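You operate a simulated robot arm through the tools that you are given. There is no shell and no other tool.

The job below is to be done with a simulated robot arm. You get a single attempt, and the scene is never put back.

Task
Scrub the stain off the plate on the rack's mat with paste and the white sponge.
Fine: load it at the paste can; sponge back in its bay, lid back on. Set down upright: what you pick out. What is to be rubbed or washed off counts as gone when no trace of it is left.

The check looks at the end state, three seconds after you hand in, the way a careful person would. Anything else that was tipped, shoved, dropped, spilled or broken makes it a failure. Lids that push on must go on centred and level and be pressed home; caps that screw on are set level and turned clockwise until they are tight.

Robot
A 7-joint arm with a three-finger gripper, fixed in place. Base frame: the origin is at the foot of the arm, x ahead of it, y to its left, z up; the work surface is at about z = 960. Readings come in mm, degrees, newtons and seconds.
Its first joint turns from -166.0 to 166.0 degrees. Payload 2.69 kg.
Tool frame: the origin (TCP) lies between the finger pads and is the grasp point; the fingertips stand 30 mm ahead of it; z points along the fingers, y is the line along which they close. The gripper opens to 128 mm. The gripper's body begins 117 mm behind the TCP.
Orientation is told as [roll, pitch, yaw] about the base's x, y, z axes, in that order, counted from this pose: with the fingers straight down and closing along the base's y, the tool's x points along the base's -x, its y along +y and its z along -z.

Tools
- The arm moves only by the tool send_rows. Its argument "increments" is a list of rows, each an object (a shift or turn left out is 0, a gripper value left out holds the last) with "angular": the turn, a rotation vector about the base's x, y, z in units of 6 degrees (1.0 is 6 degrees), a list of three; "delta_pos": the shift along the base's x, y, z in units of 50 mm (1.0 is 50 mm), a list of three; "fingers": the opening, from 0 (shut) to 1 (fully open). In form: [{"angular": [ax, ay, az], "delta_pos": [x, y, z], "fingers": fingers}, ...]. A call has 1 to 20 rows; each row shifts and turns the commanded pose from where the row before left it. A call with a number of a shift or a turn outside -1 to 1 is refused whole. Each row takes 0.2 s and may step no farther than 50 mm and 8.6 degrees from the row before; otherwise, or with a gripper value out of range, the whole call is refused. A pose out of reach is approached as far as the arm can. The call stops where the force on the tool passes 40 N (or 10 N more than at its start, if that is more) or the arm is blocked; 0.2 s more then pass. Each finger halts on what it meets, pressing with about 38 N; the grip force reading is that of the motor and also rises with nothing between the fingers. The clock runs only during rows and for 0.2 s after the last one: add rows that do not move to give the fingers time. The reply holds the time, the measured pose of the TCP, the force on the tool along the base axes, the opening and the grip force, in the units named above and with some noise, with the torque about the TCP (base axes, N m) and any sound that the robot's microphone picked up.
- Cameras (640 x 400 px; columns grow to the right, rows downward): "scene" is fixed at [401.6, -651.8, 1601.1]; the picture's right is [0.92, -0.39, 0.00], its down [-0.20, -0.45, -0.87] and it looks along [0.34, 0.80, -0.49] (base axes); focal length 332 px, centre (320, 200). "wrist" rides on the gripper at [58, 54, -131] in the tool frame; the picture's right is [-0.68, 0.74, 0.00], its down [-0.62, -0.57, -0.55] and it looks along [-0.40, -0.37, 0.84] (tool axes); focal length 234 px, centre (320, 200). There is no depth. A picture from a camera that has moved, and an enlarged one, comes with that camera's place and axes in the base frame and with its lens.
- camera(camera): a new picture of that camera. No time passes.
- lift_body(by): slides the trunk up (or, below 0, down) by that many mm; the arm rides with it, the base frame stays. It gives what a move gives, with no picture.
- enlarge(camera, box): a new picture of the part [left, top, right, bottom] of that camera's present view, enlarged. No time passes.
- hand_in(): hands the job in; it is judged then, once.

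Nothing tells you positions but the pictures and the camera data. Unless the task says otherwise, let go and move clear before handing in.

The tools are called after "Emit:" by a JSON object that holds its "method" and its "body". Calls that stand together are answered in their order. send_rows: Moves the arm, as the interface text tells. Its arguments: {"type":"object","properties":{"increments":{"type":"array"}},"required":["increments"]} The other tools are called the same way: lift_body (by) slides the trunk up or down; camera (camera) takes a picture; enlarge (camera, box) takes an enlarged picture of a part of a camera's view; hand_in () hands the job in.

At the start:

```text
time_s: 0.0
position: [787.7, 1.9, 1307.3]
tool_rot: [0.0, 0.0, 0.0]
contact_force: [0.0, -0.1, -0.4]
moment: [-0.01, -0.05, 0.01]
width: 128.0
grasp_force: 0.1
trunk travel left (down, up): [-175.0, 175.0]
```

scene: 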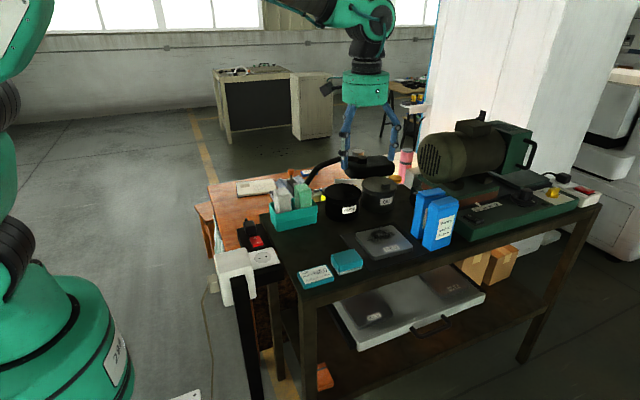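
wrist: 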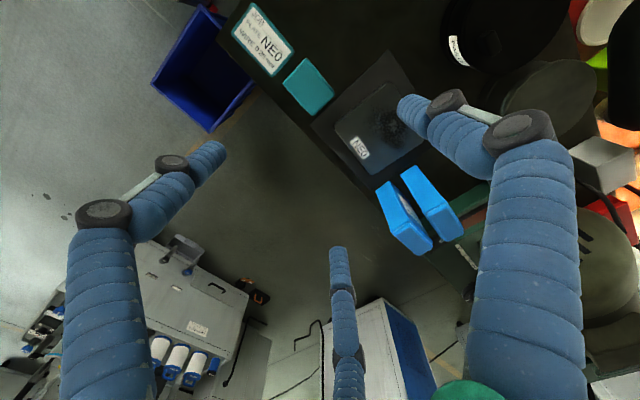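

I see a workbench with a teal bin holding sponges, two dark cans, a mat with a stained plate, blue boxes and a motor. I'll take enlarged pictures to identify everything before moving.

Emit:
{"method": "enlarge", "body": {"camera": "scene", "box": [230, 140, 430, 300]}}

Emit:
{"method": "enlarge", "body": {"camera": "scene", "box": [250, 160, 350, 240]}}

Emit:
{"method": "enlarge", "body": {"camera": "scene", "box": [400, 100, 620, 280]}}

Emit:
{"method": "enlarge", "body": {"camera": "wrist", "box": [220, 0, 640, 270]}}

```text
2.50 times, centred on (330, 220) of scene
camera zoom: at [401.6, -651.8, 1601.1], right [0.92, -0.39, 0.0], down [-0.2, -0.45, -0.87], along [0.34, 0.8, -0.49], focal length 831 px, centre (295, 150)
```

zoom: 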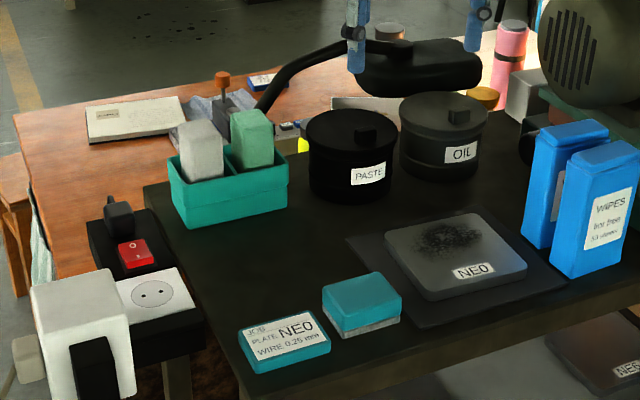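

```text
5.00 times, centred on (300, 200) of scene
camera zoom: at [401.6, -651.8, 1601.1], right [0.92, -0.39, 0.0], down [-0.2, -0.45, -0.87], along [0.34, 0.8, -0.49], focal length 1662 px, centre (420, 200)
```

zoom: 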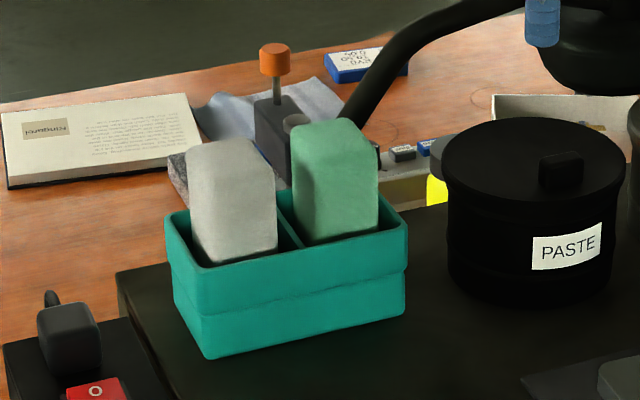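

```text
2.22 times, centred on (510, 190) of scene
camera zoom: at [401.6, -651.8, 1601.1], right [0.92, -0.39, 0.0], down [-0.2, -0.45, -0.87], along [0.34, 0.8, -0.49], focal length 739 px, centre (-102, 222)
```

zoom: 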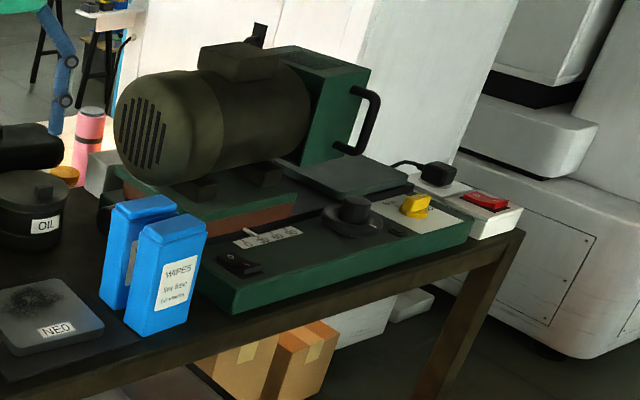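

```text
1.48 times, centred on (430, 135) of wrist
camera zoom: at [727.9, 55.7, 1438.1], right [0.68, 0.74, 0.0], down [0.62, -0.57, 0.55], along [0.4, -0.37, -0.84], focal length 347 px, centre (157, 296)
```

zoom: 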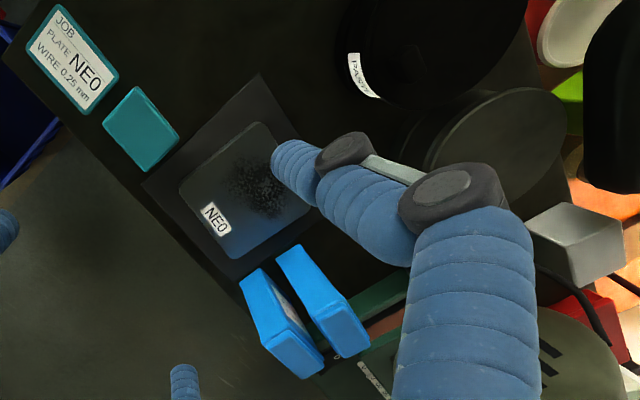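

The bench has the teal caddy with a white and a green sponge, PASTE and OIL cans, and a NEO plate on a mat. I'll look at the lower shelf and the remaining surroundings to be sure which plate is meant.

Emit:
{"method": "enlarge", "body": {"camera": "scene", "box": [320, 250, 520, 375]}}

Emit:
{"method": "enlarge", "body": {"camera": "scene", "box": [290, 210, 450, 310]}}

Emit:
{"method": "enlarge", "body": {"camera": "scene", "box": [310, 140, 430, 225]}}

Emit:
{"method": "enlarge", "body": {"camera": "scene", "box": [200, 180, 320, 300]}}

```text
3.20 times, centred on (420, 312) of scene
camera zoom: at [401.6, -651.8, 1601.1], right [0.92, -0.39, 0.0], down [-0.2, -0.45, -0.87], along [0.34, 0.8, -0.49], focal length 1064 px, centre (0, -160)
```

zoom: 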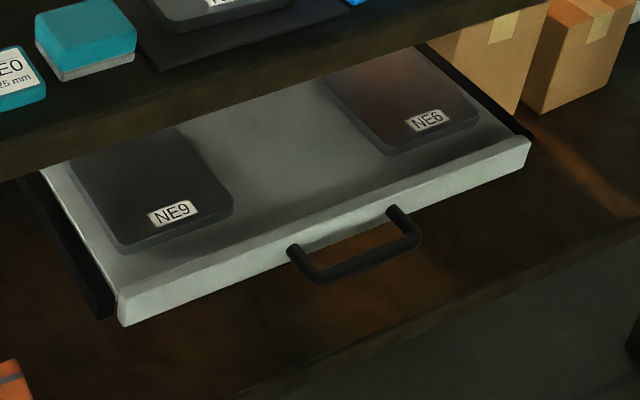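

```text
4.00 times, centred on (370, 260) of scene
camera zoom: at [401.6, -651.8, 1601.1], right [0.92, -0.39, 0.0], down [-0.2, -0.45, -0.87], along [0.34, 0.8, -0.49], focal length 1330 px, centre (120, -40)
```

zoom: 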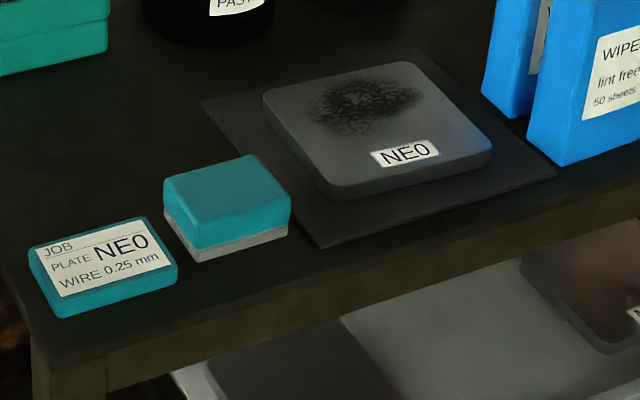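

```text
4.71 times, centred on (370, 182) of scene
camera zoom: at [401.6, -651.8, 1601.1], right [0.92, -0.39, 0.0], down [-0.2, -0.45, -0.87], along [0.34, 0.8, -0.49], focal length 1564 px, centre (85, 282)
```

zoom: 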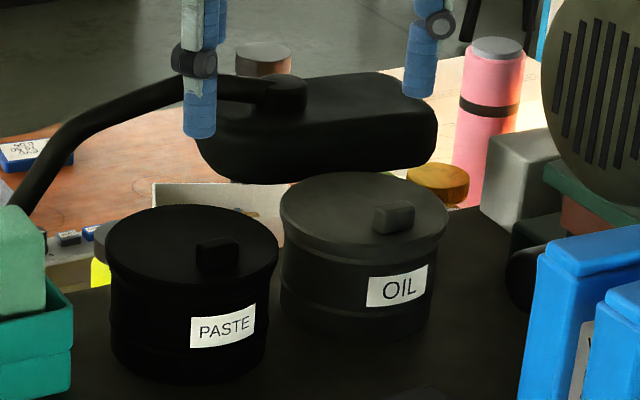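

```text
3.33 times, centred on (260, 240) of scene
camera zoom: at [401.6, -651.8, 1601.1], right [0.92, -0.39, 0.0], down [-0.2, -0.45, -0.87], along [0.34, 0.8, -0.49], focal length 1108 px, centre (520, 67)
```

zoom: 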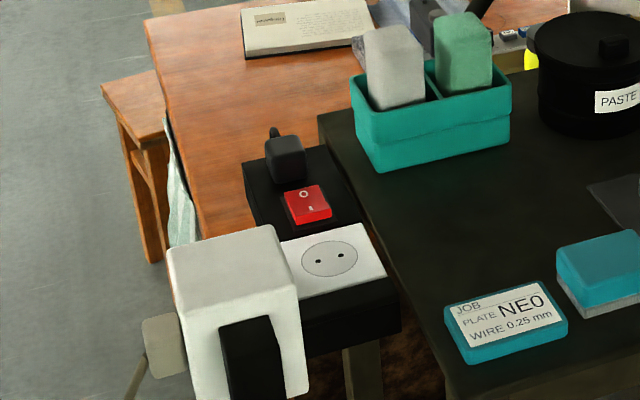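

The job card says PLATE NE0, which matches the stained plate on the mat at about (915, 50). The paste can is near (885, 265), the caddy at x 632–773 and y 243–317, and a black lamp head hangs behind the cans. I'll move the arm at its present height to look down on the cans.

Emit:
{"method": "send_rows", "body": {"increments": [{"delta_pos": [-0.3, 0.9, 0.2], "fingers": 1}, {"delta_pos": [-0.3, 0.9, 0.2]}, {"delta_pos": [-0.3, 0.9, 0.2]}, {"delta_pos": [-0.3, 0.9, 0.2]}, {"delta_pos": [0, 0.9, 0]}, {"delta_pos": [0, 0.9, 0]}, {"delta_pos": [0, 0.9, 0]}]}}

Emit:
{"method": "camera", "body": {"camera": "wrist"}}

Emit:
{"method": "camera", "body": {"camera": "scene"}}

```text
time_s: 1.6
position: [726.5, 312.9, 1345.9]
tool_rot: [-0.1, 0.1, 0.0]
contact_force: [-0.2, 0.5, -0.4]
moment: [0.03, 0.01, 0.0]
width: 127.8
grasp_force: 0.1
trunk travel left (down, up): [-175.0, 175.0]
```

```text
taken
camera wrist: at [667.9, 367.3, 1478.1], right [0.68, 0.74, 0.0], down [0.62, -0.57, 0.55], along [0.4, -0.37, -0.84], focal length 234 px, centre (320, 200)
```

wrist: 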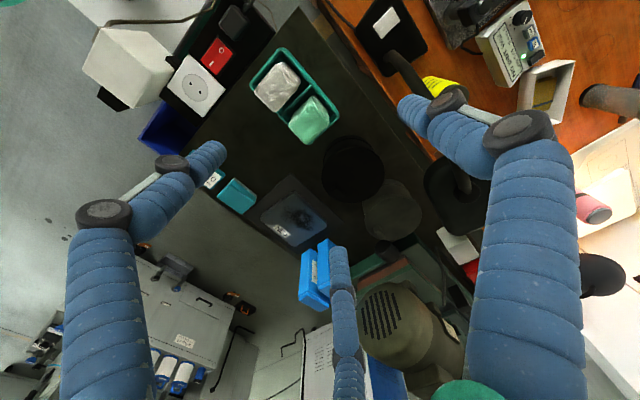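

```text
taken
```

scene: 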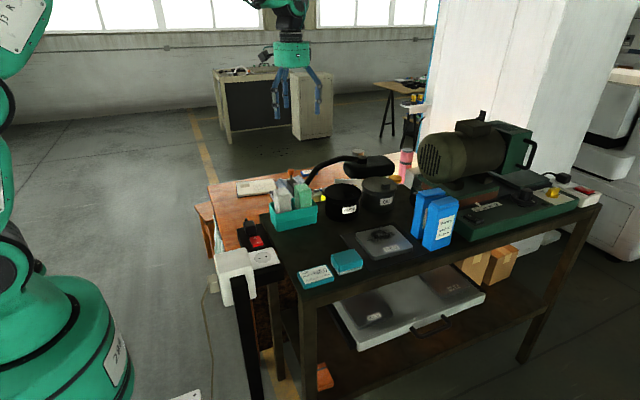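

The lamp head sits beside and behind the cans, with its base on the brown table behind. I'll enlarge both views to read the lid shapes, the sponges and the gripper.

Emit:
{"method": "enlarge", "body": {"camera": "wrist", "box": [230, 30, 450, 250]}}

Emit:
{"method": "enlarge", "body": {"camera": "scene", "box": [240, 0, 360, 130]}}

Emit:
{"method": "enlarge", "body": {"camera": "wrist", "box": [235, 40, 345, 150]}}

Emit:
{"method": "enlarge", "body": {"camera": "scene", "box": [310, 140, 430, 225]}}

```text
1.82 times, centred on (340, 140) of wrist
camera zoom: at [667.9, 367.3, 1478.1], right [0.68, 0.74, 0.0], down [0.62, -0.57, 0.55], along [0.4, -0.37, -0.84], focal length 426 px, centre (284, 309)
```

zoom: 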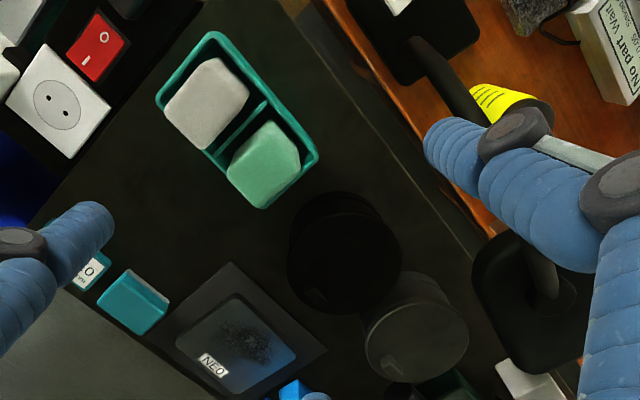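

```text
3.08 times, centred on (300, 65) of scene
camera zoom: at [401.6, -651.8, 1601.1], right [0.92, -0.39, 0.0], down [-0.2, -0.45, -0.87], along [0.34, 0.8, -0.49], focal length 1023 px, centre (382, 615)
```

zoom: 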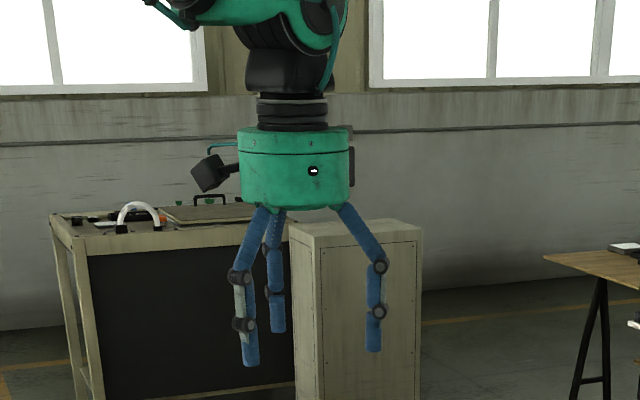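

```text
3.64 times, centred on (290, 95) of wrist
camera zoom: at [667.9, 367.3, 1478.1], right [0.68, 0.74, 0.0], down [0.62, -0.57, 0.55], along [0.4, -0.37, -0.84], focal length 852 px, centre (429, 582)
```

zoom: 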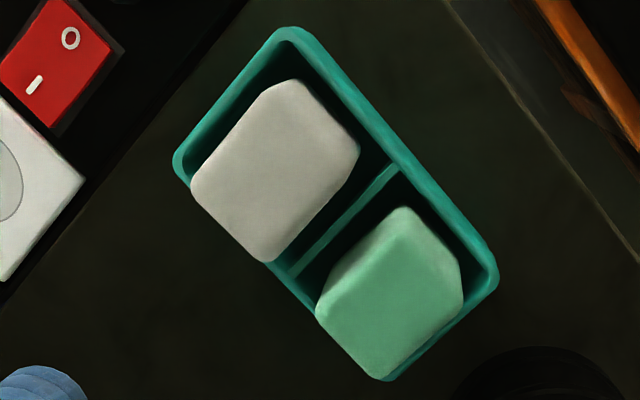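

```text
4.71 times, centred on (370, 182) of scene
camera zoom: at [401.6, -651.8, 1601.1], right [0.92, -0.39, 0.0], down [-0.2, -0.45, -0.87], along [0.34, 0.8, -0.49], focal length 1564 px, centre (85, 282)
```

zoom: 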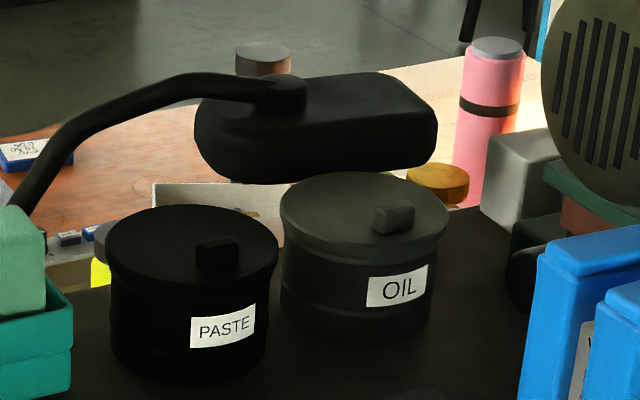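

The picture shows three blue fingers on the gripper although the interface describes two, so I'll close and reopen it here in free space to see how they really move.

Emit:
{"method": "send_rows", "body": {"increments": [{"fingers": 0.4}, {"fingers": 0.4}, {"fingers": 0.4}]}}

Emit:
{"method": "camera", "body": {"camera": "wrist"}}

Emit:
{"method": "enlarge", "body": {"camera": "scene", "box": [240, 0, 360, 130]}}

```text
time_s: 2.4
position: [727.9, 313.7, 1345.8]
tool_rot: [0.0, 0.0, 0.0]
contact_force: [-0.1, -0.4, 0.0]
moment: [-0.02, -0.01, 0.0]
width: 51.2
grasp_force: 0.0
trunk travel left (down, up): [-175.0, 175.0]
```

```text
taken
camera wrist: at [668.0, 367.0, 1478.1], right [0.68, 0.74, 0.0], down [0.62, -0.57, 0.55], along [0.4, -0.37, -0.84], focal length 234 px, centre (320, 200)
```

wrist: 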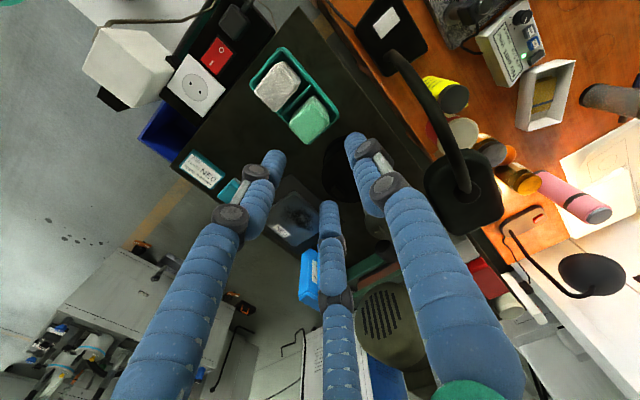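

```text
3.08 times, centred on (300, 65) of scene
camera zoom: at [401.6, -651.8, 1601.1], right [0.92, -0.39, 0.0], down [-0.2, -0.45, -0.87], along [0.34, 0.8, -0.49], focal length 1023 px, centre (382, 615)
```

zoom: 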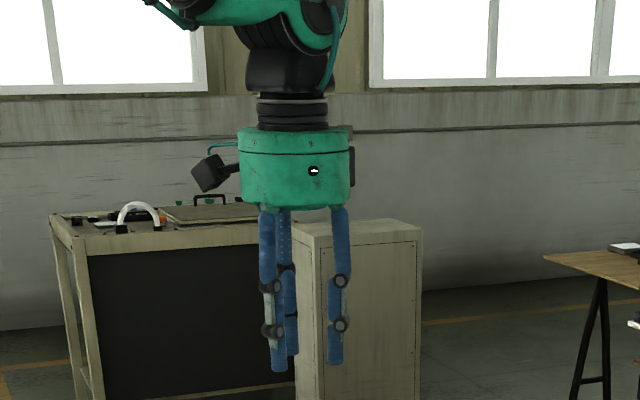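

The skin shows three fingers, but I'll rely on the stated closing along y and keep extra clearance. The lamp head comes out near (1075, 413, 1045), clear of the paste can, so I'll move in for a closer look at the paste can lid.

Emit:
{"method": "send_rows", "body": {"increments": [{"delta_pos": [0.5, 0.4, -0.7], "fingers": 0.4}, {"delta_pos": [0.5, 0.4, -0.7]}, {"delta_pos": [0, 0, -0.6]}, {"delta_pos": [0, 0, 0]}]}}

Emit:
{"method": "camera", "body": {"camera": "wrist"}}

Emit:
{"method": "enlarge", "body": {"camera": "wrist", "box": [240, 110, 400, 260]}}

```text
time_s: 3.4
position: [776.3, 353.4, 1247.6]
tool_rot: [0.0, 0.0, 0.0]
contact_force: [0.0, -0.7, -0.1]
moment: [0.0, 0.01, 0.03]
width: 51.4
grasp_force: 0.0
trunk travel left (down, up): [-175.0, 175.0]
```

```text
taken
camera wrist: at [715.9, 407.7, 1378.5], right [0.68, 0.74, 0.0], down [0.62, -0.57, 0.55], along [0.4, -0.37, -0.84], focal length 234 px, centre (320, 200)
```

wrist: 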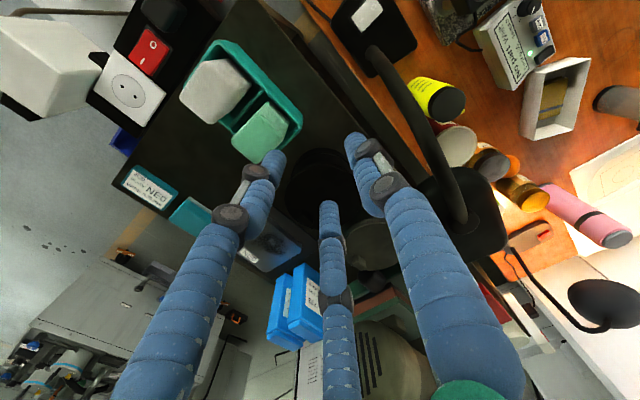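

```text
2.67 times, centred on (320, 185) of wrist
camera zoom: at [715.9, 407.7, 1378.5], right [0.68, 0.74, 0.0], down [0.62, -0.57, 0.55], along [0.4, -0.37, -0.84], focal length 624 px, centre (320, 240)
```

zoom: 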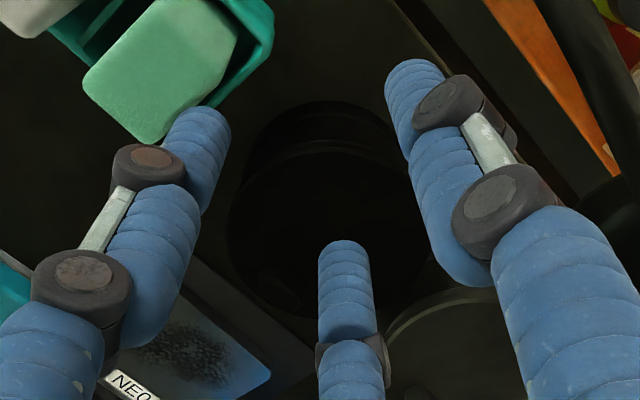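

The fingers hide the can from this pose. I'll open the gripper fully and move nearly above the can so the lid shows between the fingers.

Emit:
{"method": "send_rows", "body": {"increments": [{"delta_pos": [0.64, -0.48, -0.1], "fingers": 1}, {"delta_pos": [0.64, -0.48, -0.1]}, {"delta_pos": [0.64, -0.48, -0.2]}, {"delta_pos": [0.64, -0.48, -0.2]}, {"delta_pos": [0, 0, 0]}]}}

Emit:
{"method": "camera", "body": {"camera": "wrist"}}

Emit:
{"method": "enlarge", "body": {"camera": "wrist", "box": [220, 20, 420, 170]}}

Emit:
{"method": "camera", "body": {"camera": "scene"}}

```text
time_s: 4.6
position: [907.3, 258.7, 1214.7]
tool_rot: [0.0, 0.1, 0.0]
contact_force: [0.1, 0.0, -0.2]
moment: [0.04, 0.08, 0.01]
width: 128.0
grasp_force: 0.0
trunk travel left (down, up): [-175.0, 175.0]
```

```text
taken
camera wrist: at [847.4, 312.5, 1346.5], right [0.68, 0.74, 0.0], down [0.62, -0.57, 0.55], along [0.4, -0.37, -0.84], focal length 234 px, centre (320, 200)
```

wrist: 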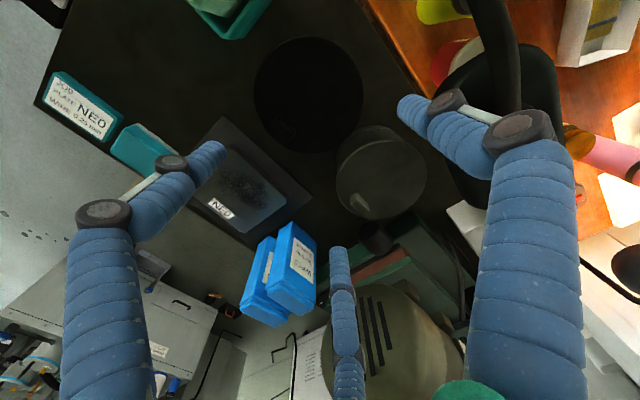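

```text
2.67 times, centred on (320, 95) of wrist
camera zoom: at [847.4, 312.5, 1346.5], right [0.68, 0.74, 0.0], down [0.62, -0.57, 0.55], along [0.4, -0.37, -0.84], focal length 624 px, centre (320, 480)
```

zoom: 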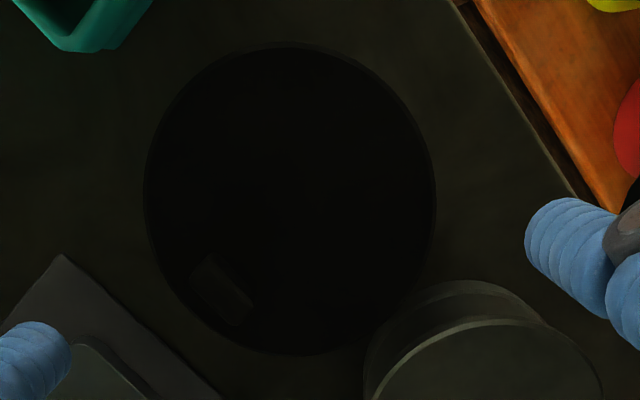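

```text
taken
```

scene: 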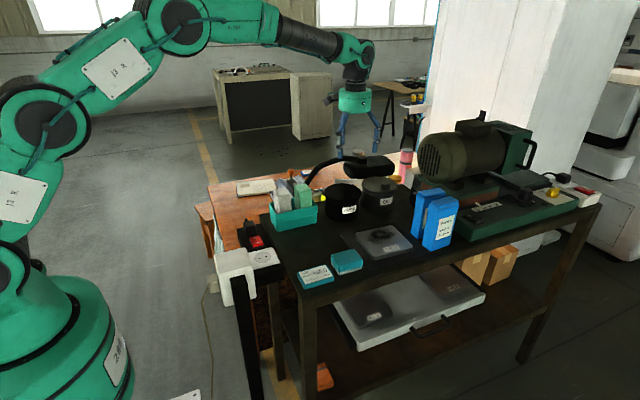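

The lid measures about 129 mm across, centred near (875, 269), with a small tab long in x and narrow in y near (879, 220) on its front edge. I'll enlarge the tab and the sponge in the scene view to measure their heights.

Emit:
{"method": "enlarge", "body": {"camera": "scene", "box": [325, 175, 375, 222]}}

Emit:
{"method": "enlarge", "body": {"camera": "scene", "box": [262, 170, 327, 235]}}

Emit:
{"method": "enlarge", "body": {"camera": "wrist", "box": [260, 80, 340, 150]}}

Emit:
{"method": "enlarge", "body": {"camera": "scene", "box": [340, 215, 430, 270]}}

```text
8.51 times, centred on (350, 198) of scene
camera zoom: at [401.6, -651.8, 1601.1], right [0.92, -0.39, 0.0], down [-0.2, -0.45, -0.87], along [0.34, 0.8, -0.49], focal length 2829 px, centre (65, 213)
```

zoom: 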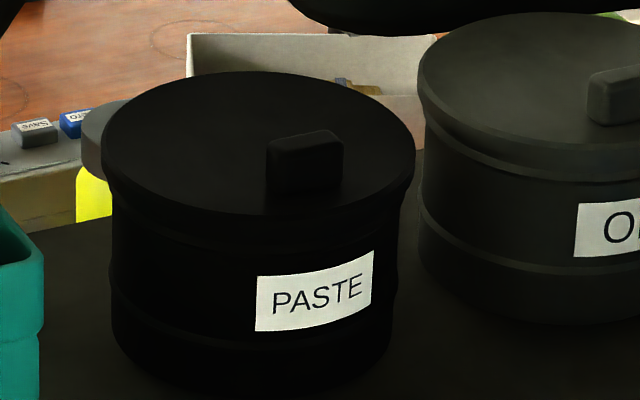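

```text
6.15 times, centred on (294, 202) of scene
camera zoom: at [401.6, -651.8, 1601.1], right [0.92, -0.39, 0.0], down [-0.2, -0.45, -0.87], along [0.34, 0.8, -0.49], focal length 2045 px, centre (477, 185)
```

zoom: 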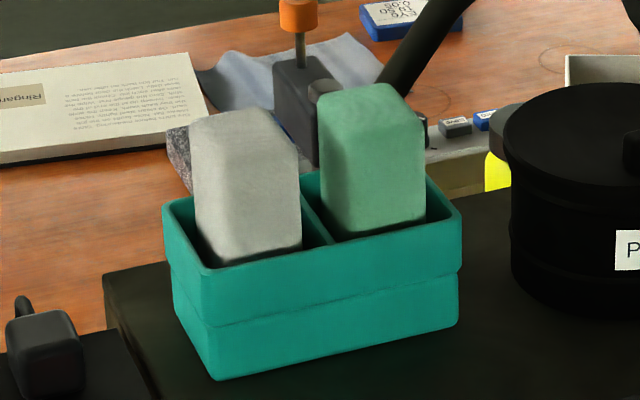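

```text
5.71 times, centred on (300, 115) of wrist
camera zoom: at [847.4, 312.5, 1346.5], right [0.68, 0.74, 0.0], down [0.62, -0.57, 0.55], along [0.4, -0.37, -0.84], focal length 1338 px, centre (434, 686)
```

zoom: 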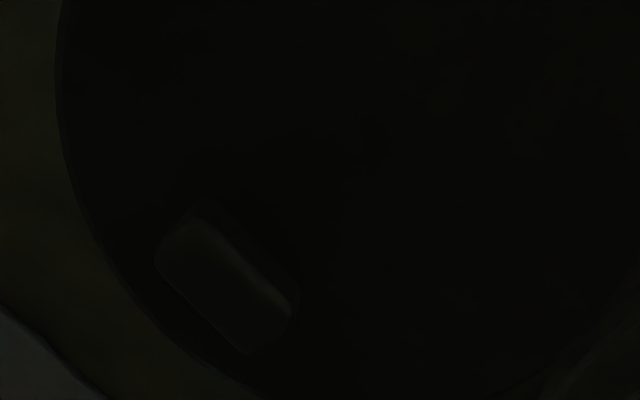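

```text
7.11 times, centred on (385, 242) of scene
camera zoom: at [401.6, -651.8, 1601.1], right [0.92, -0.39, 0.0], down [-0.2, -0.45, -0.87], along [0.34, 0.8, -0.49], focal length 2364 px, centre (-142, -102)
```

zoom: 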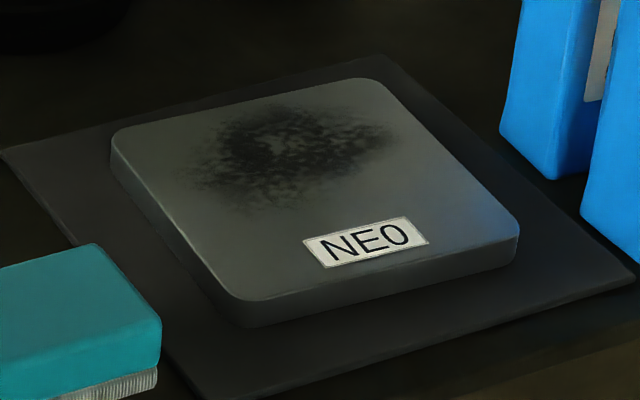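

The tab is about 31 × 14 × 20 mm, centred near (879, 225), and the lid top is at z≈1045. I'll move above it with the fingers partly open and check the alignment through the wrist camera.

Emit:
{"method": "send_rows", "body": {"increments": [{"delta_pos": [-0.28, -0.34, -0.3], "fingers": 0.4}, {"delta_pos": [-0.28, -0.34, -0.4]}, {"delta_pos": [0, 0, -0.4]}, {"delta_pos": [0, 0, -0.4]}, {"delta_pos": [0, 0, 0]}]}}

Emit:
{"method": "camera", "body": {"camera": "wrist"}}

Emit:
{"method": "enlarge", "body": {"camera": "wrist", "box": [270, 100, 370, 180]}}

Emit:
{"method": "enlarge", "body": {"camera": "scene", "box": [300, 120, 400, 225]}}

```text
time_s: 5.8
position: [877.1, 226.5, 1141.7]
tool_rot: [0.0, 0.1, 0.1]
contact_force: [-1.0, 0.3, 0.9]
moment: [0.0, 0.04, 0.03]
width: 50.8
grasp_force: 0.0
trunk travel left (down, up): [-175.0, 175.0]
```

```text
taken
camera wrist: at [817.7, 279.9, 1273.5], right [0.68, 0.74, 0.0], down [0.62, -0.57, 0.55], along [0.4, -0.37, -0.84], focal length 234 px, centre (320, 200)
```

wrist: 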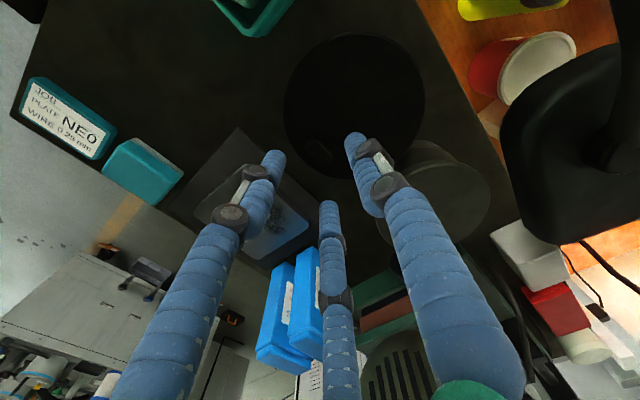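

```text
5.00 times, centred on (320, 140) of wrist
camera zoom: at [817.7, 279.9, 1273.5], right [0.68, 0.74, 0.0], down [0.62, -0.57, 0.55], along [0.4, -0.37, -0.84], focal length 1171 px, centre (320, 500)
```

zoom: 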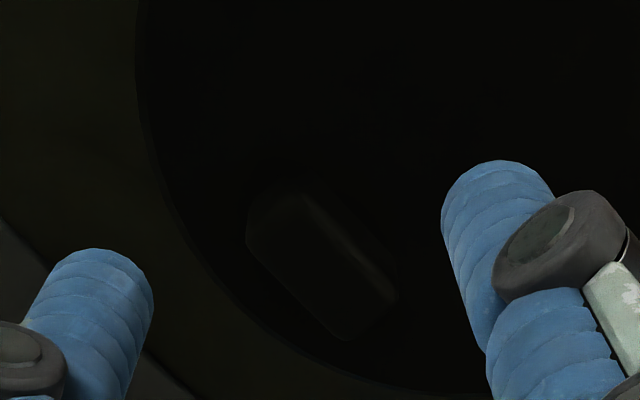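

```text
3.81 times, centred on (350, 172) of scene
camera zoom: at [401.6, -651.8, 1601.1], right [0.92, -0.39, 0.0], down [-0.2, -0.45, -0.87], along [0.34, 0.8, -0.49], focal length 1266 px, centre (206, 305)
```

zoom: 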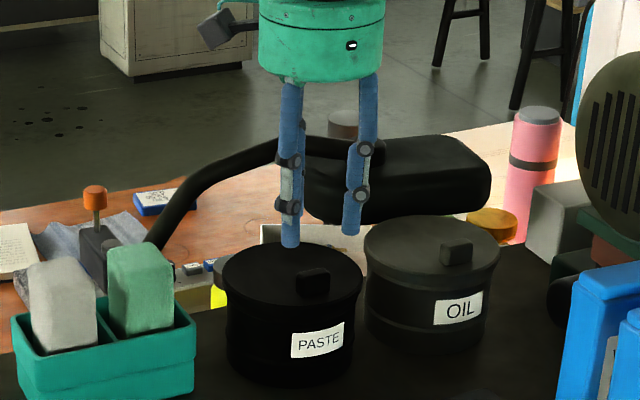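

The tab is centred below the fingers to within 2–3 mm. I'll descend until the fingertips are just above the lid.

Emit:
{"method": "send_rows", "body": {"increments": [{"delta_pos": [0.02, -0.02, -0.4], "fingers": 0.35}, {"delta_pos": [0, 0, -0.4]}, {"delta_pos": [0, 0, -0.2]}, {"delta_pos": [0, 0, -0.2]}, {"delta_pos": [0, 0, 0]}]}}

Emit:
{"method": "enlarge", "body": {"camera": "wrist", "box": [270, 100, 370, 200]}}

Emit:
{"method": "enlarge", "body": {"camera": "scene", "box": [310, 150, 390, 225]}}

```text
time_s: 7.0
position: [877.6, 228.9, 1081.4]
tool_rot: [0.0, -0.1, 0.0]
contact_force: [0.5, 0.3, -0.2]
moment: [0.0, -0.04, -0.01]
width: 44.7
grasp_force: 0.1
trunk travel left (down, up): [-175.0, 175.0]
```

```text
4.00 times, centred on (320, 150) of wrist
camera zoom: at [818.5, 282.1, 1213.2], right [0.68, 0.74, 0.0], down [0.62, -0.57, 0.55], along [0.4, -0.37, -0.84], focal length 937 px, centre (320, 400)
```

zoom: 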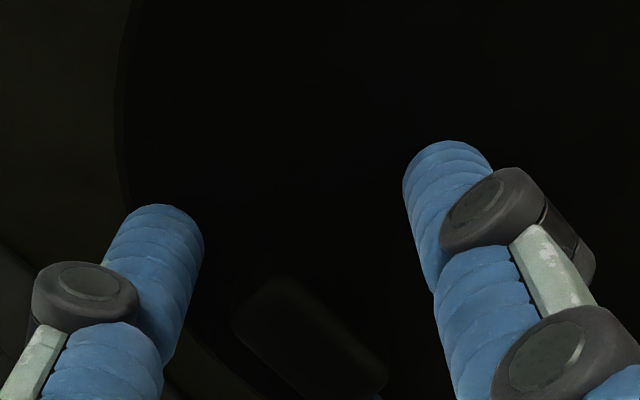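

```text
5.33 times, centred on (350, 188) of scene
camera zoom: at [401.6, -651.8, 1601.1], right [0.92, -0.39, 0.0], down [-0.2, -0.45, -0.87], along [0.34, 0.8, -0.49], focal length 1773 px, centre (160, 267)
```

zoom: 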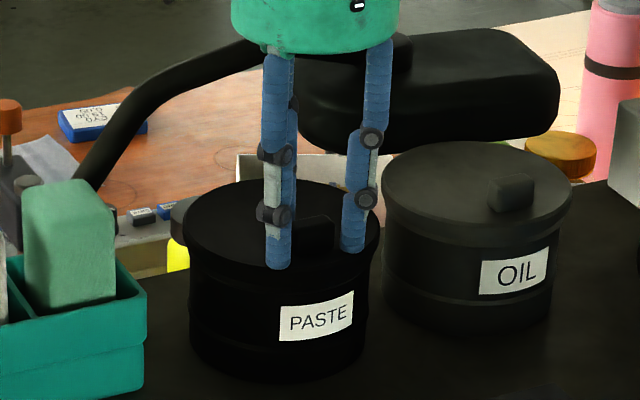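

The fingers straddle the tab but sit about 3 mm too far toward +y. I'll nudge them to centre before closing so the can isn't shoved.

Emit:
{"method": "send_rows", "body": {"increments": [{"delta_pos": [0.05, -0.07, -0.04], "fingers": 0.3}, {"delta_pos": [0, 0, 0]}, {"delta_pos": [0, 0, 0]}]}}

Emit:
{"method": "enlarge", "body": {"camera": "wrist", "box": [270, 130, 370, 230]}}

```text
time_s: 7.8
position: [880.5, 225.1, 1081.4]
tool_rot: [0.0, -0.2, 0.0]
contact_force: [0.4, 5.6, 15.4]
moment: [0.25, 0.22, -0.22]
width: 38.0
grasp_force: 0.0
trunk travel left (down, up): [-175.0, 175.0]
```

```text
4.00 times, centred on (320, 180) of wrist
camera zoom: at [821.4, 278.7, 1212.8], right [0.68, 0.74, 0.0], down [0.61, -0.57, 0.55], along [0.41, -0.37, -0.84], focal length 937 px, centre (320, 280)
```

zoom: 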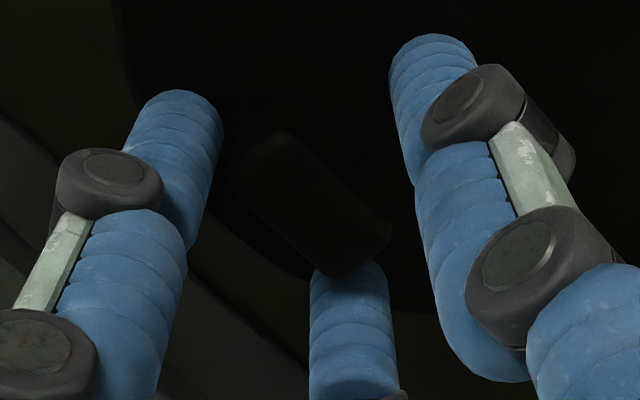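

The fingertips touched the lid top, so it is at z≈1051, and the alignment is now good. I'll raise 3 mm and then close gently on the tab.

Emit:
{"method": "send_rows", "body": {"increments": [{"delta_pos": [0, 0, 0.1], "fingers": 0.3}, {"delta_pos": [0, 0, 0]}]}}

Emit:
{"method": "send_rows", "body": {"increments": [{"fingers": 0.2}, {"fingers": 0.15}, {"fingers": 0.1}, {"fingers": 0.05}, {"fingers": 0}, {"fingers": 0}]}}

```text
time_s: 8.4
position: [879.2, 222.1, 1083.1]
tool_rot: [0.2, 0.2, 0.1]
contact_force: [0.2, 0.1, -0.6]
moment: [0.03, 0.01, -0.01]
width: 38.6
grasp_force: 0.1
trunk travel left (down, up): [-175.0, 175.0]
```

```text
time_s: 9.8
position: [881.6, 222.9, 1083.0]
tool_rot: [0.0, 0.0, 0.1]
contact_force: [-1.6, -3.6, 1.8]
moment: [0.07, 0.06, 0.14]
width: 24.5
grasp_force: 37.7
trunk travel left (down, up): [-175.0, 175.0]
heard: snap
```

The fingers stopped at 24.5 mm with a "snap" heard. I'll look before doing anything else.

Emit:
{"method": "enlarge", "body": {"camera": "scene", "box": [310, 150, 390, 225]}}

Emit:
{"method": "enlarge", "body": {"camera": "wrist", "box": [250, 100, 390, 230]}}

Emit:
{"method": "camera", "body": {"camera": "wrist"}}

```text
5.33 times, centred on (350, 188) of scene
camera zoom: at [401.6, -651.8, 1601.1], right [0.92, -0.39, 0.0], down [-0.2, -0.45, -0.87], along [0.34, 0.8, -0.49], focal length 1773 px, centre (160, 267)
```

zoom: 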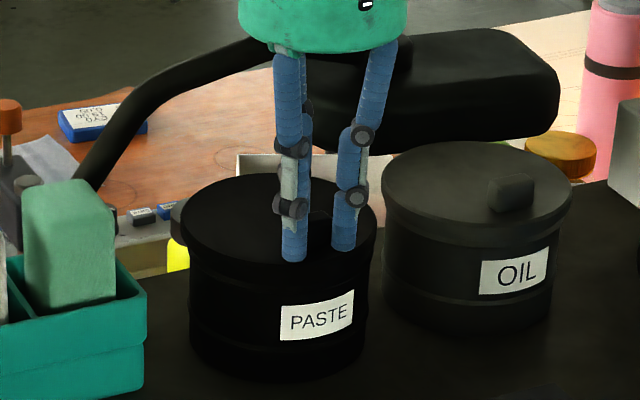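

```text
3.08 times, centred on (320, 165) of wrist
camera zoom: at [820.8, 276.7, 1215.5], right [0.68, 0.74, 0.0], down [0.62, -0.57, 0.55], along [0.4, -0.37, -0.84], focal length 720 px, centre (320, 308)
```

zoom: 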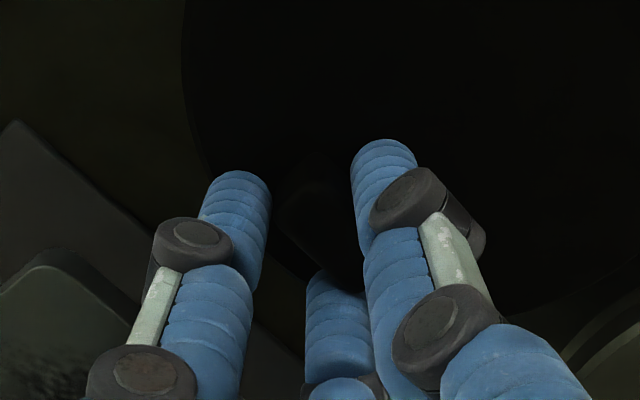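

```text
taken
camera wrist: at [820.8, 276.7, 1215.5], right [0.68, 0.74, 0.0], down [0.62, -0.57, 0.55], along [0.4, -0.37, -0.84], focal length 234 px, centre (320, 200)
```

wrist: 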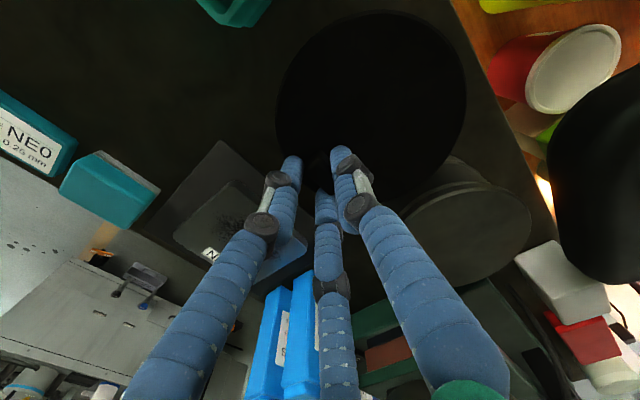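

Emit:
{"method": "enlarge", "body": {"camera": "scene", "box": [325, 175, 375, 222]}}

Emit:
{"method": "enlarge", "body": {"camera": "wrist", "box": [285, 130, 365, 200]}}

```text
8.51 times, centred on (350, 198) of scene
camera zoom: at [401.6, -651.8, 1601.1], right [0.92, -0.39, 0.0], down [-0.2, -0.45, -0.87], along [0.34, 0.8, -0.49], focal length 2829 px, centre (65, 213)
```

zoom: 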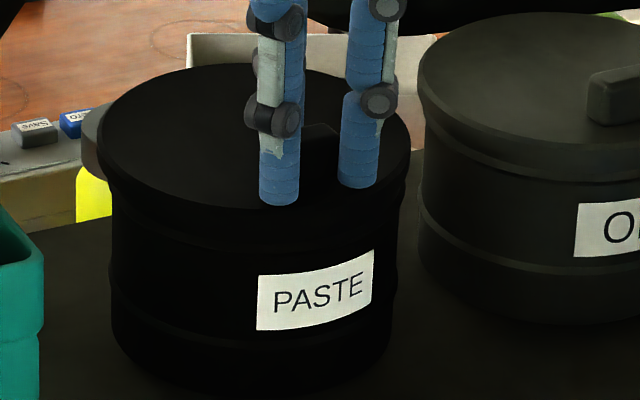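

```text
5.71 times, centred on (325, 165) of wrist
camera zoom: at [820.8, 276.7, 1215.5], right [0.68, 0.74, 0.0], down [0.62, -0.57, 0.55], along [0.4, -0.37, -0.84], focal length 1338 px, centre (291, 400)
```

zoom: 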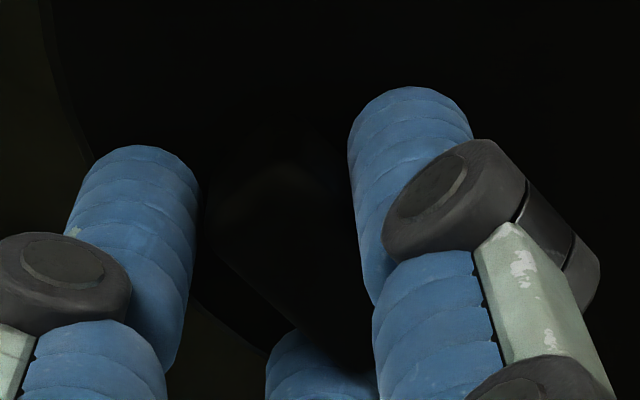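

The can body has not moved and the lid sits about 3 mm higher, so the snap was the lid popping free in the grip. I'll lift it slowly and watch the force.

Emit:
{"method": "send_rows", "body": {"increments": [{"delta_pos": [0, 0, 0.1], "fingers": 0}, {"delta_pos": [0, 0, 0.1]}, {"delta_pos": [0, 0, 0.1]}, {"delta_pos": [0, 0, 0.1]}, {"delta_pos": [0, 0, 0]}]}}

Emit:
{"method": "enlarge", "body": {"camera": "scene", "box": [315, 155, 385, 222]}}

```text
time_s: 11.0
position: [880.3, 221.9, 1104.0]
tool_rot: [0.0, 0.0, 0.0]
contact_force: [-0.8, -0.9, -0.6]
moment: [-0.05, 0.0, 0.0]
width: 24.2
grasp_force: 37.8
trunk travel left (down, up): [-175.0, 175.0]
```

```text
5.97 times, centred on (350, 188) of scene
camera zoom: at [401.6, -651.8, 1601.1], right [0.92, -0.39, 0.0], down [-0.2, -0.45, -0.87], along [0.34, 0.8, -0.49], focal length 1984 px, centre (141, 269)
```

zoom: 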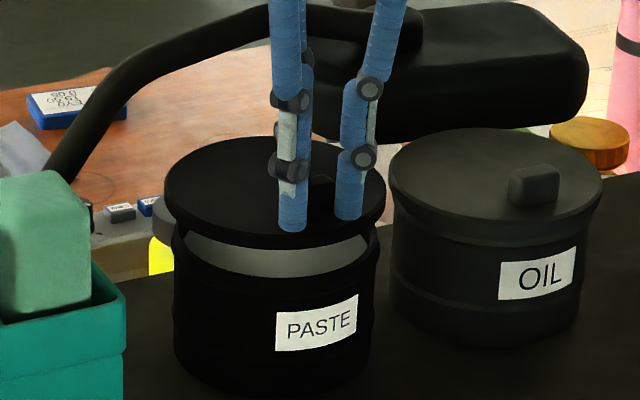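

The lid came off cleanly and hangs level, and the can is open. I'll lift it further and carry it to the free table area around (735, 145).

Emit:
{"method": "send_rows", "body": {"increments": [{"delta_pos": [0, 0, 0.6], "fingers": 0}, {"delta_pos": [0, 0, 0.6]}, {"delta_pos": [-0.5, -0.42, 0]}, {"delta_pos": [-0.5, -0.42, 0]}, {"delta_pos": [-0.5, -0.42, 0]}, {"delta_pos": [-0.5, -0.42, 0]}, {"delta_pos": [-0.5, -0.42, 0]}, {"delta_pos": [-0.34, -0.36, 0]}, {"delta_pos": [0, 0, 0]}]}}

Emit:
{"method": "camera", "body": {"camera": "scene"}}

Emit:
{"method": "camera", "body": {"camera": "wrist"}}

Emit:
{"method": "enlarge", "body": {"camera": "scene", "box": [270, 130, 400, 250]}}

```text
time_s: 13.0
position: [737.5, 98.8, 1162.5]
tool_rot: [0.1, 0.0, 0.1]
contact_force: [-0.5, -0.2, -0.9]
moment: [-0.04, 0.02, 0.0]
width: 24.4
grasp_force: 38.2
trunk travel left (down, up): [-175.0, 175.0]
```

```text
taken
```

scene: 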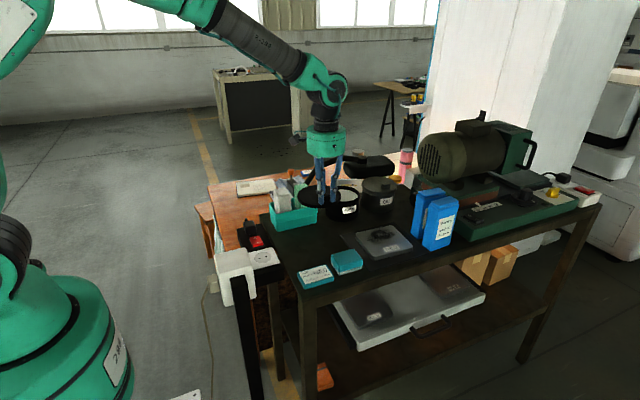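

```text
taken
camera wrist: at [679.0, 151.7, 1293.8], right [0.68, 0.74, 0.0], down [0.62, -0.57, 0.55], along [0.4, -0.37, -0.84], focal length 234 px, centre (320, 200)
```

wrist: 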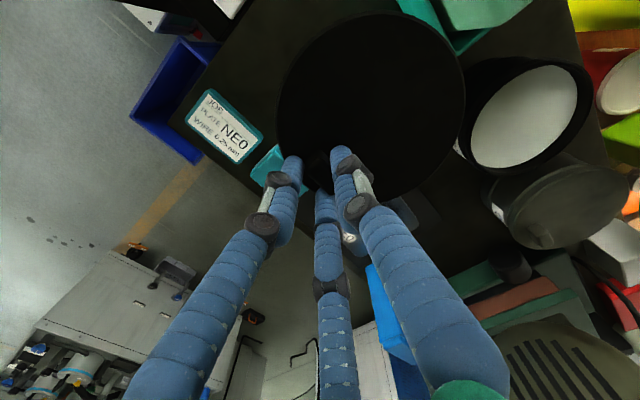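

```text
3.33 times, centred on (335, 190) of scene
camera zoom: at [401.6, -651.8, 1601.1], right [0.92, -0.39, 0.0], down [-0.2, -0.45, -0.87], along [0.34, 0.8, -0.49], focal length 1108 px, centre (270, 233)
```

zoom: 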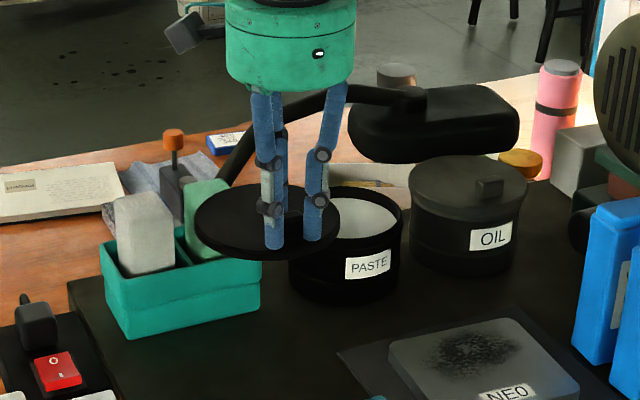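

The lid is held level and the can shows pale paste inside. I'll lower the lid toward the table, stopping short and then approaching in small steps.

Emit:
{"method": "send_rows", "body": {"increments": [{"delta_pos": [0, 0, -0.6], "fingers": 0}, {"delta_pos": [0, 0, -0.6]}, {"delta_pos": [0, 0, -0.6]}, {"delta_pos": [0, 0, -0.6]}, {"delta_pos": [0, 0, -0.2]}, {"delta_pos": [0, 0, 0]}]}}

Emit:
{"method": "enlarge", "body": {"camera": "scene", "box": [270, 160, 400, 270]}}

Emit:
{"method": "camera", "body": {"camera": "wrist"}}

```text
time_s: 14.4
position: [736.9, 97.4, 1032.8]
tool_rot: [0.0, 0.0, -0.1]
contact_force: [-0.4, 0.0, -0.9]
moment: [0.0, 0.01, -0.03]
width: 24.2
grasp_force: 37.5
trunk travel left (down, up): [-175.0, 175.0]
```

```text
3.64 times, centred on (335, 215) of scene
camera zoom: at [401.6, -651.8, 1601.1], right [0.92, -0.39, 0.0], down [-0.2, -0.45, -0.87], along [0.34, 0.8, -0.49], focal length 1209 px, centre (266, 146)
```

zoom: 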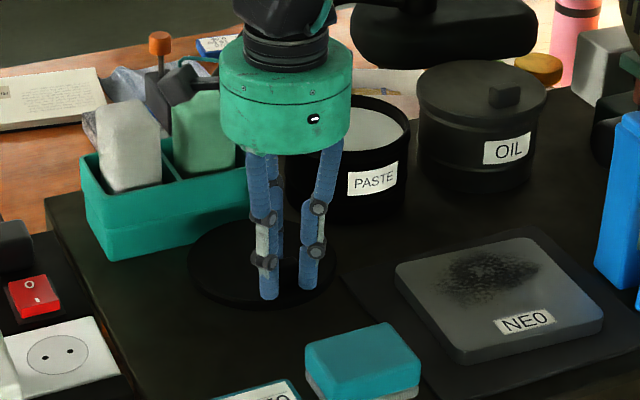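

```text
taken
camera wrist: at [678.1, 151.0, 1164.5], right [0.68, 0.74, 0.0], down [0.62, -0.57, 0.55], along [0.4, -0.37, -0.84], focal length 234 px, centre (320, 200)
```

wrist: 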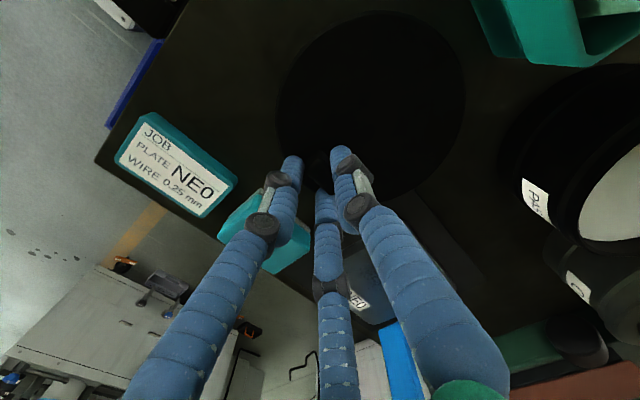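

The lid is just above the table in free space, about 130 mm from everything it matters to avoid. I'll lower it in small steps until I feel contact.

Emit:
{"method": "send_rows", "body": {"increments": [{"delta_pos": [0, 0, -0.1], "fingers": 0}, {"delta_pos": [0, 0, -0.1]}, {"delta_pos": [0, 0, -0.1]}, {"delta_pos": [0, 0, -0.1]}, {"delta_pos": [0, 0, 0]}]}}

Emit:
{"method": "enlarge", "body": {"camera": "scene", "box": [300, 200, 360, 250]}}

```text
time_s: 15.6
position: [739.3, 99.5, 1014.3]
tool_rot: [0.0, 0.0, 0.0]
contact_force: [0.7, 0.3, -0.9]
moment: [-0.04, 0.0, -0.02]
width: 24.0
grasp_force: 38.0
trunk travel left (down, up): [-175.0, 175.0]
```

```text
8.00 times, centred on (330, 225) of scene
camera zoom: at [401.6, -651.8, 1601.1], right [0.92, -0.39, 0.0], down [-0.2, -0.45, -0.87], along [0.34, 0.8, -0.49], focal length 2659 px, centre (240, 0)
```

zoom: 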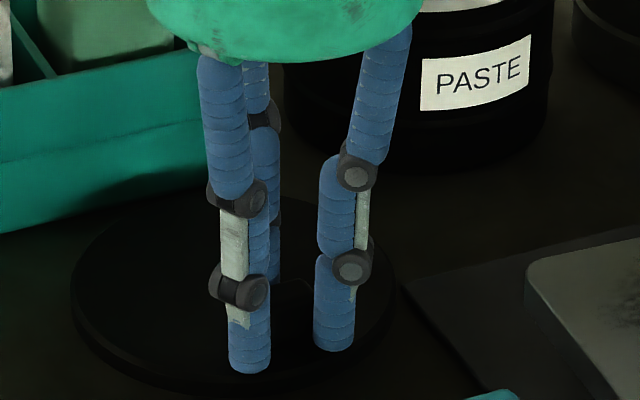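

Emit:
{"method": "send_rows", "body": {"increments": [{"delta_pos": [-0.16, 0, 0], "fingers": 0}, {"delta_pos": [0, 0, -0.05]}, {"delta_pos": [0, 0, -0.05]}, {"delta_pos": [0, 0, 0]}]}}

Emit:
{"method": "send_rows", "body": {"increments": [{"delta_pos": [0, 0, -0.05], "fingers": 0}, {"delta_pos": [0, 0, 0]}]}}

```text
time_s: 16.6
position: [729.8, 100.4, 1009.3]
tool_rot: [0.0, 0.0, 0.0]
contact_force: [-0.1, -0.4, -2.0]
moment: [-0.03, -0.03, 0.01]
width: 24.3
grasp_force: 38.3
trunk travel left (down, up): [-175.0, 175.0]
```

```text
time_s: 17.2
position: [730.8, 99.7, 1007.7]
tool_rot: [0.0, 0.0, 0.0]
contact_force: [0.3, -0.8, 0.1]
moment: [-0.03, 0.03, 0.01]
width: 24.1
grasp_force: 38.2
trunk travel left (down, up): [-175.0, 175.0]
```

No contact yet; I'll continue down in 1.5–2.5 mm steps.

Emit:
{"method": "send_rows", "body": {"increments": [{"delta_pos": [0, 0, -0.05], "fingers": 0}, {"delta_pos": [0, 0, 0]}]}}

Emit:
{"method": "send_rows", "body": {"increments": [{"delta_pos": [0, 0, -0.05], "fingers": 0}, {"delta_pos": [0, 0, 0]}]}}

Emit:
{"method": "send_rows", "body": {"increments": [{"delta_pos": [0, 0, -0.04], "fingers": 0}, {"delta_pos": [0, 0, 0]}]}}

```text
time_s: 17.8
position: [729.9, 99.2, 1005.5]
tool_rot: [0.0, -0.1, -0.1]
contact_force: [-1.5, 0.3, 13.5]
moment: [0.16, 0.54, 0.01]
width: 24.4
grasp_force: 38.0
trunk travel left (down, up): [-175.0, 175.0]
```

```text
time_s: 18.4
position: [730.8, 99.3, 1007.2]
tool_rot: [0.0, -0.3, 0.0]
contact_force: [-6.6, 1.6, 39.2]
moment: [0.32, 0.35, 0.05]
width: 24.7
grasp_force: 38.3
trunk travel left (down, up): [-175.0, 175.0]
```

```text
time_s: 18.8
position: [733.0, 99.8, 1006.2]
tool_rot: [0.1, -0.6, -0.1]
contact_force: [3.8, -0.4, 14.1]
moment: [0.13, 0.32, -0.02]
width: 24.2
grasp_force: 38.1
trunk travel left (down, up): [-175.0, 175.0]
stopped in row 1: the force on the tool passed its limit at 53 N (the readings are from after the stop); the commanded pose is now the measured one
```

The lid is down on the table (contact at TCP z≈1006). I'll open the fingers, rise clear, and check how it sits.

Emit:
{"method": "send_rows", "body": {"increments": [{"fingers": 0.25}, {"fingers": 0.35}, {"delta_pos": [0, 0, 0.2], "fingers": 0.35}, {"delta_pos": [0, 0, 0.6]}, {"delta_pos": [0, 0, 0.9]}, {"delta_pos": [0, 0, 0.9]}, {"delta_pos": [0, 0, 0.9]}, {"delta_pos": [0, 0, 0]}]}}

Emit:
{"method": "camera", "body": {"camera": "wrist"}}

Emit:
{"method": "enlarge", "body": {"camera": "scene", "box": [270, 160, 400, 270]}}

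```text
time_s: 20.6
position: [732.9, 99.5, 1181.2]
tool_rot: [0.0, -0.3, 0.0]
contact_force: [-0.6, 0.8, 1.0]
moment: [0.03, -0.05, -0.01]
width: 44.7
grasp_force: 0.1
trunk travel left (down, up): [-175.0, 175.0]
```

```text
taken
camera wrist: at [672.7, 153.9, 1312.1], right [0.68, 0.74, 0.0], down [0.61, -0.57, 0.55], along [0.41, -0.37, -0.83], focal length 234 px, centre (320, 200)
```

wrist: 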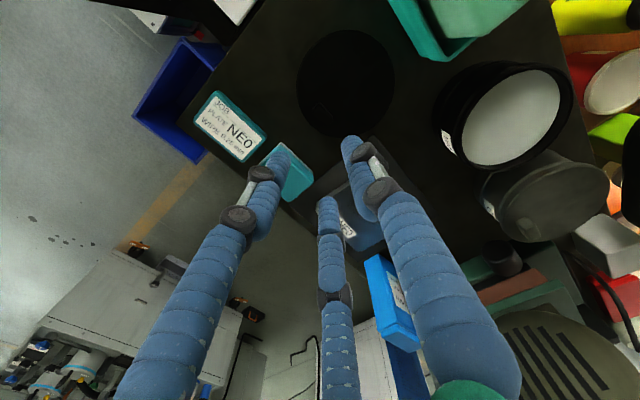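

```text
3.64 times, centred on (335, 215) of scene
camera zoom: at [401.6, -651.8, 1601.1], right [0.92, -0.39, 0.0], down [-0.2, -0.45, -0.87], along [0.34, 0.8, -0.49], focal length 1209 px, centre (266, 146)
```

zoom: 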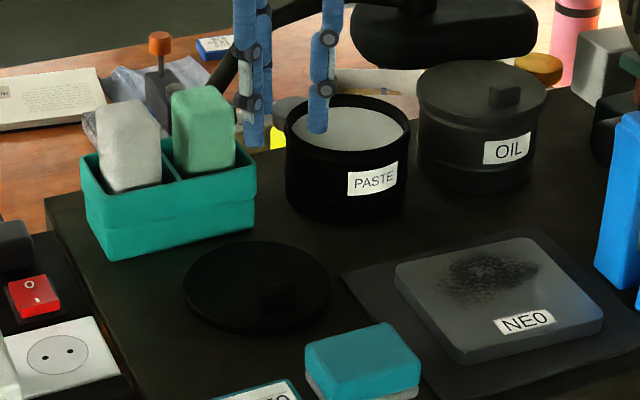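

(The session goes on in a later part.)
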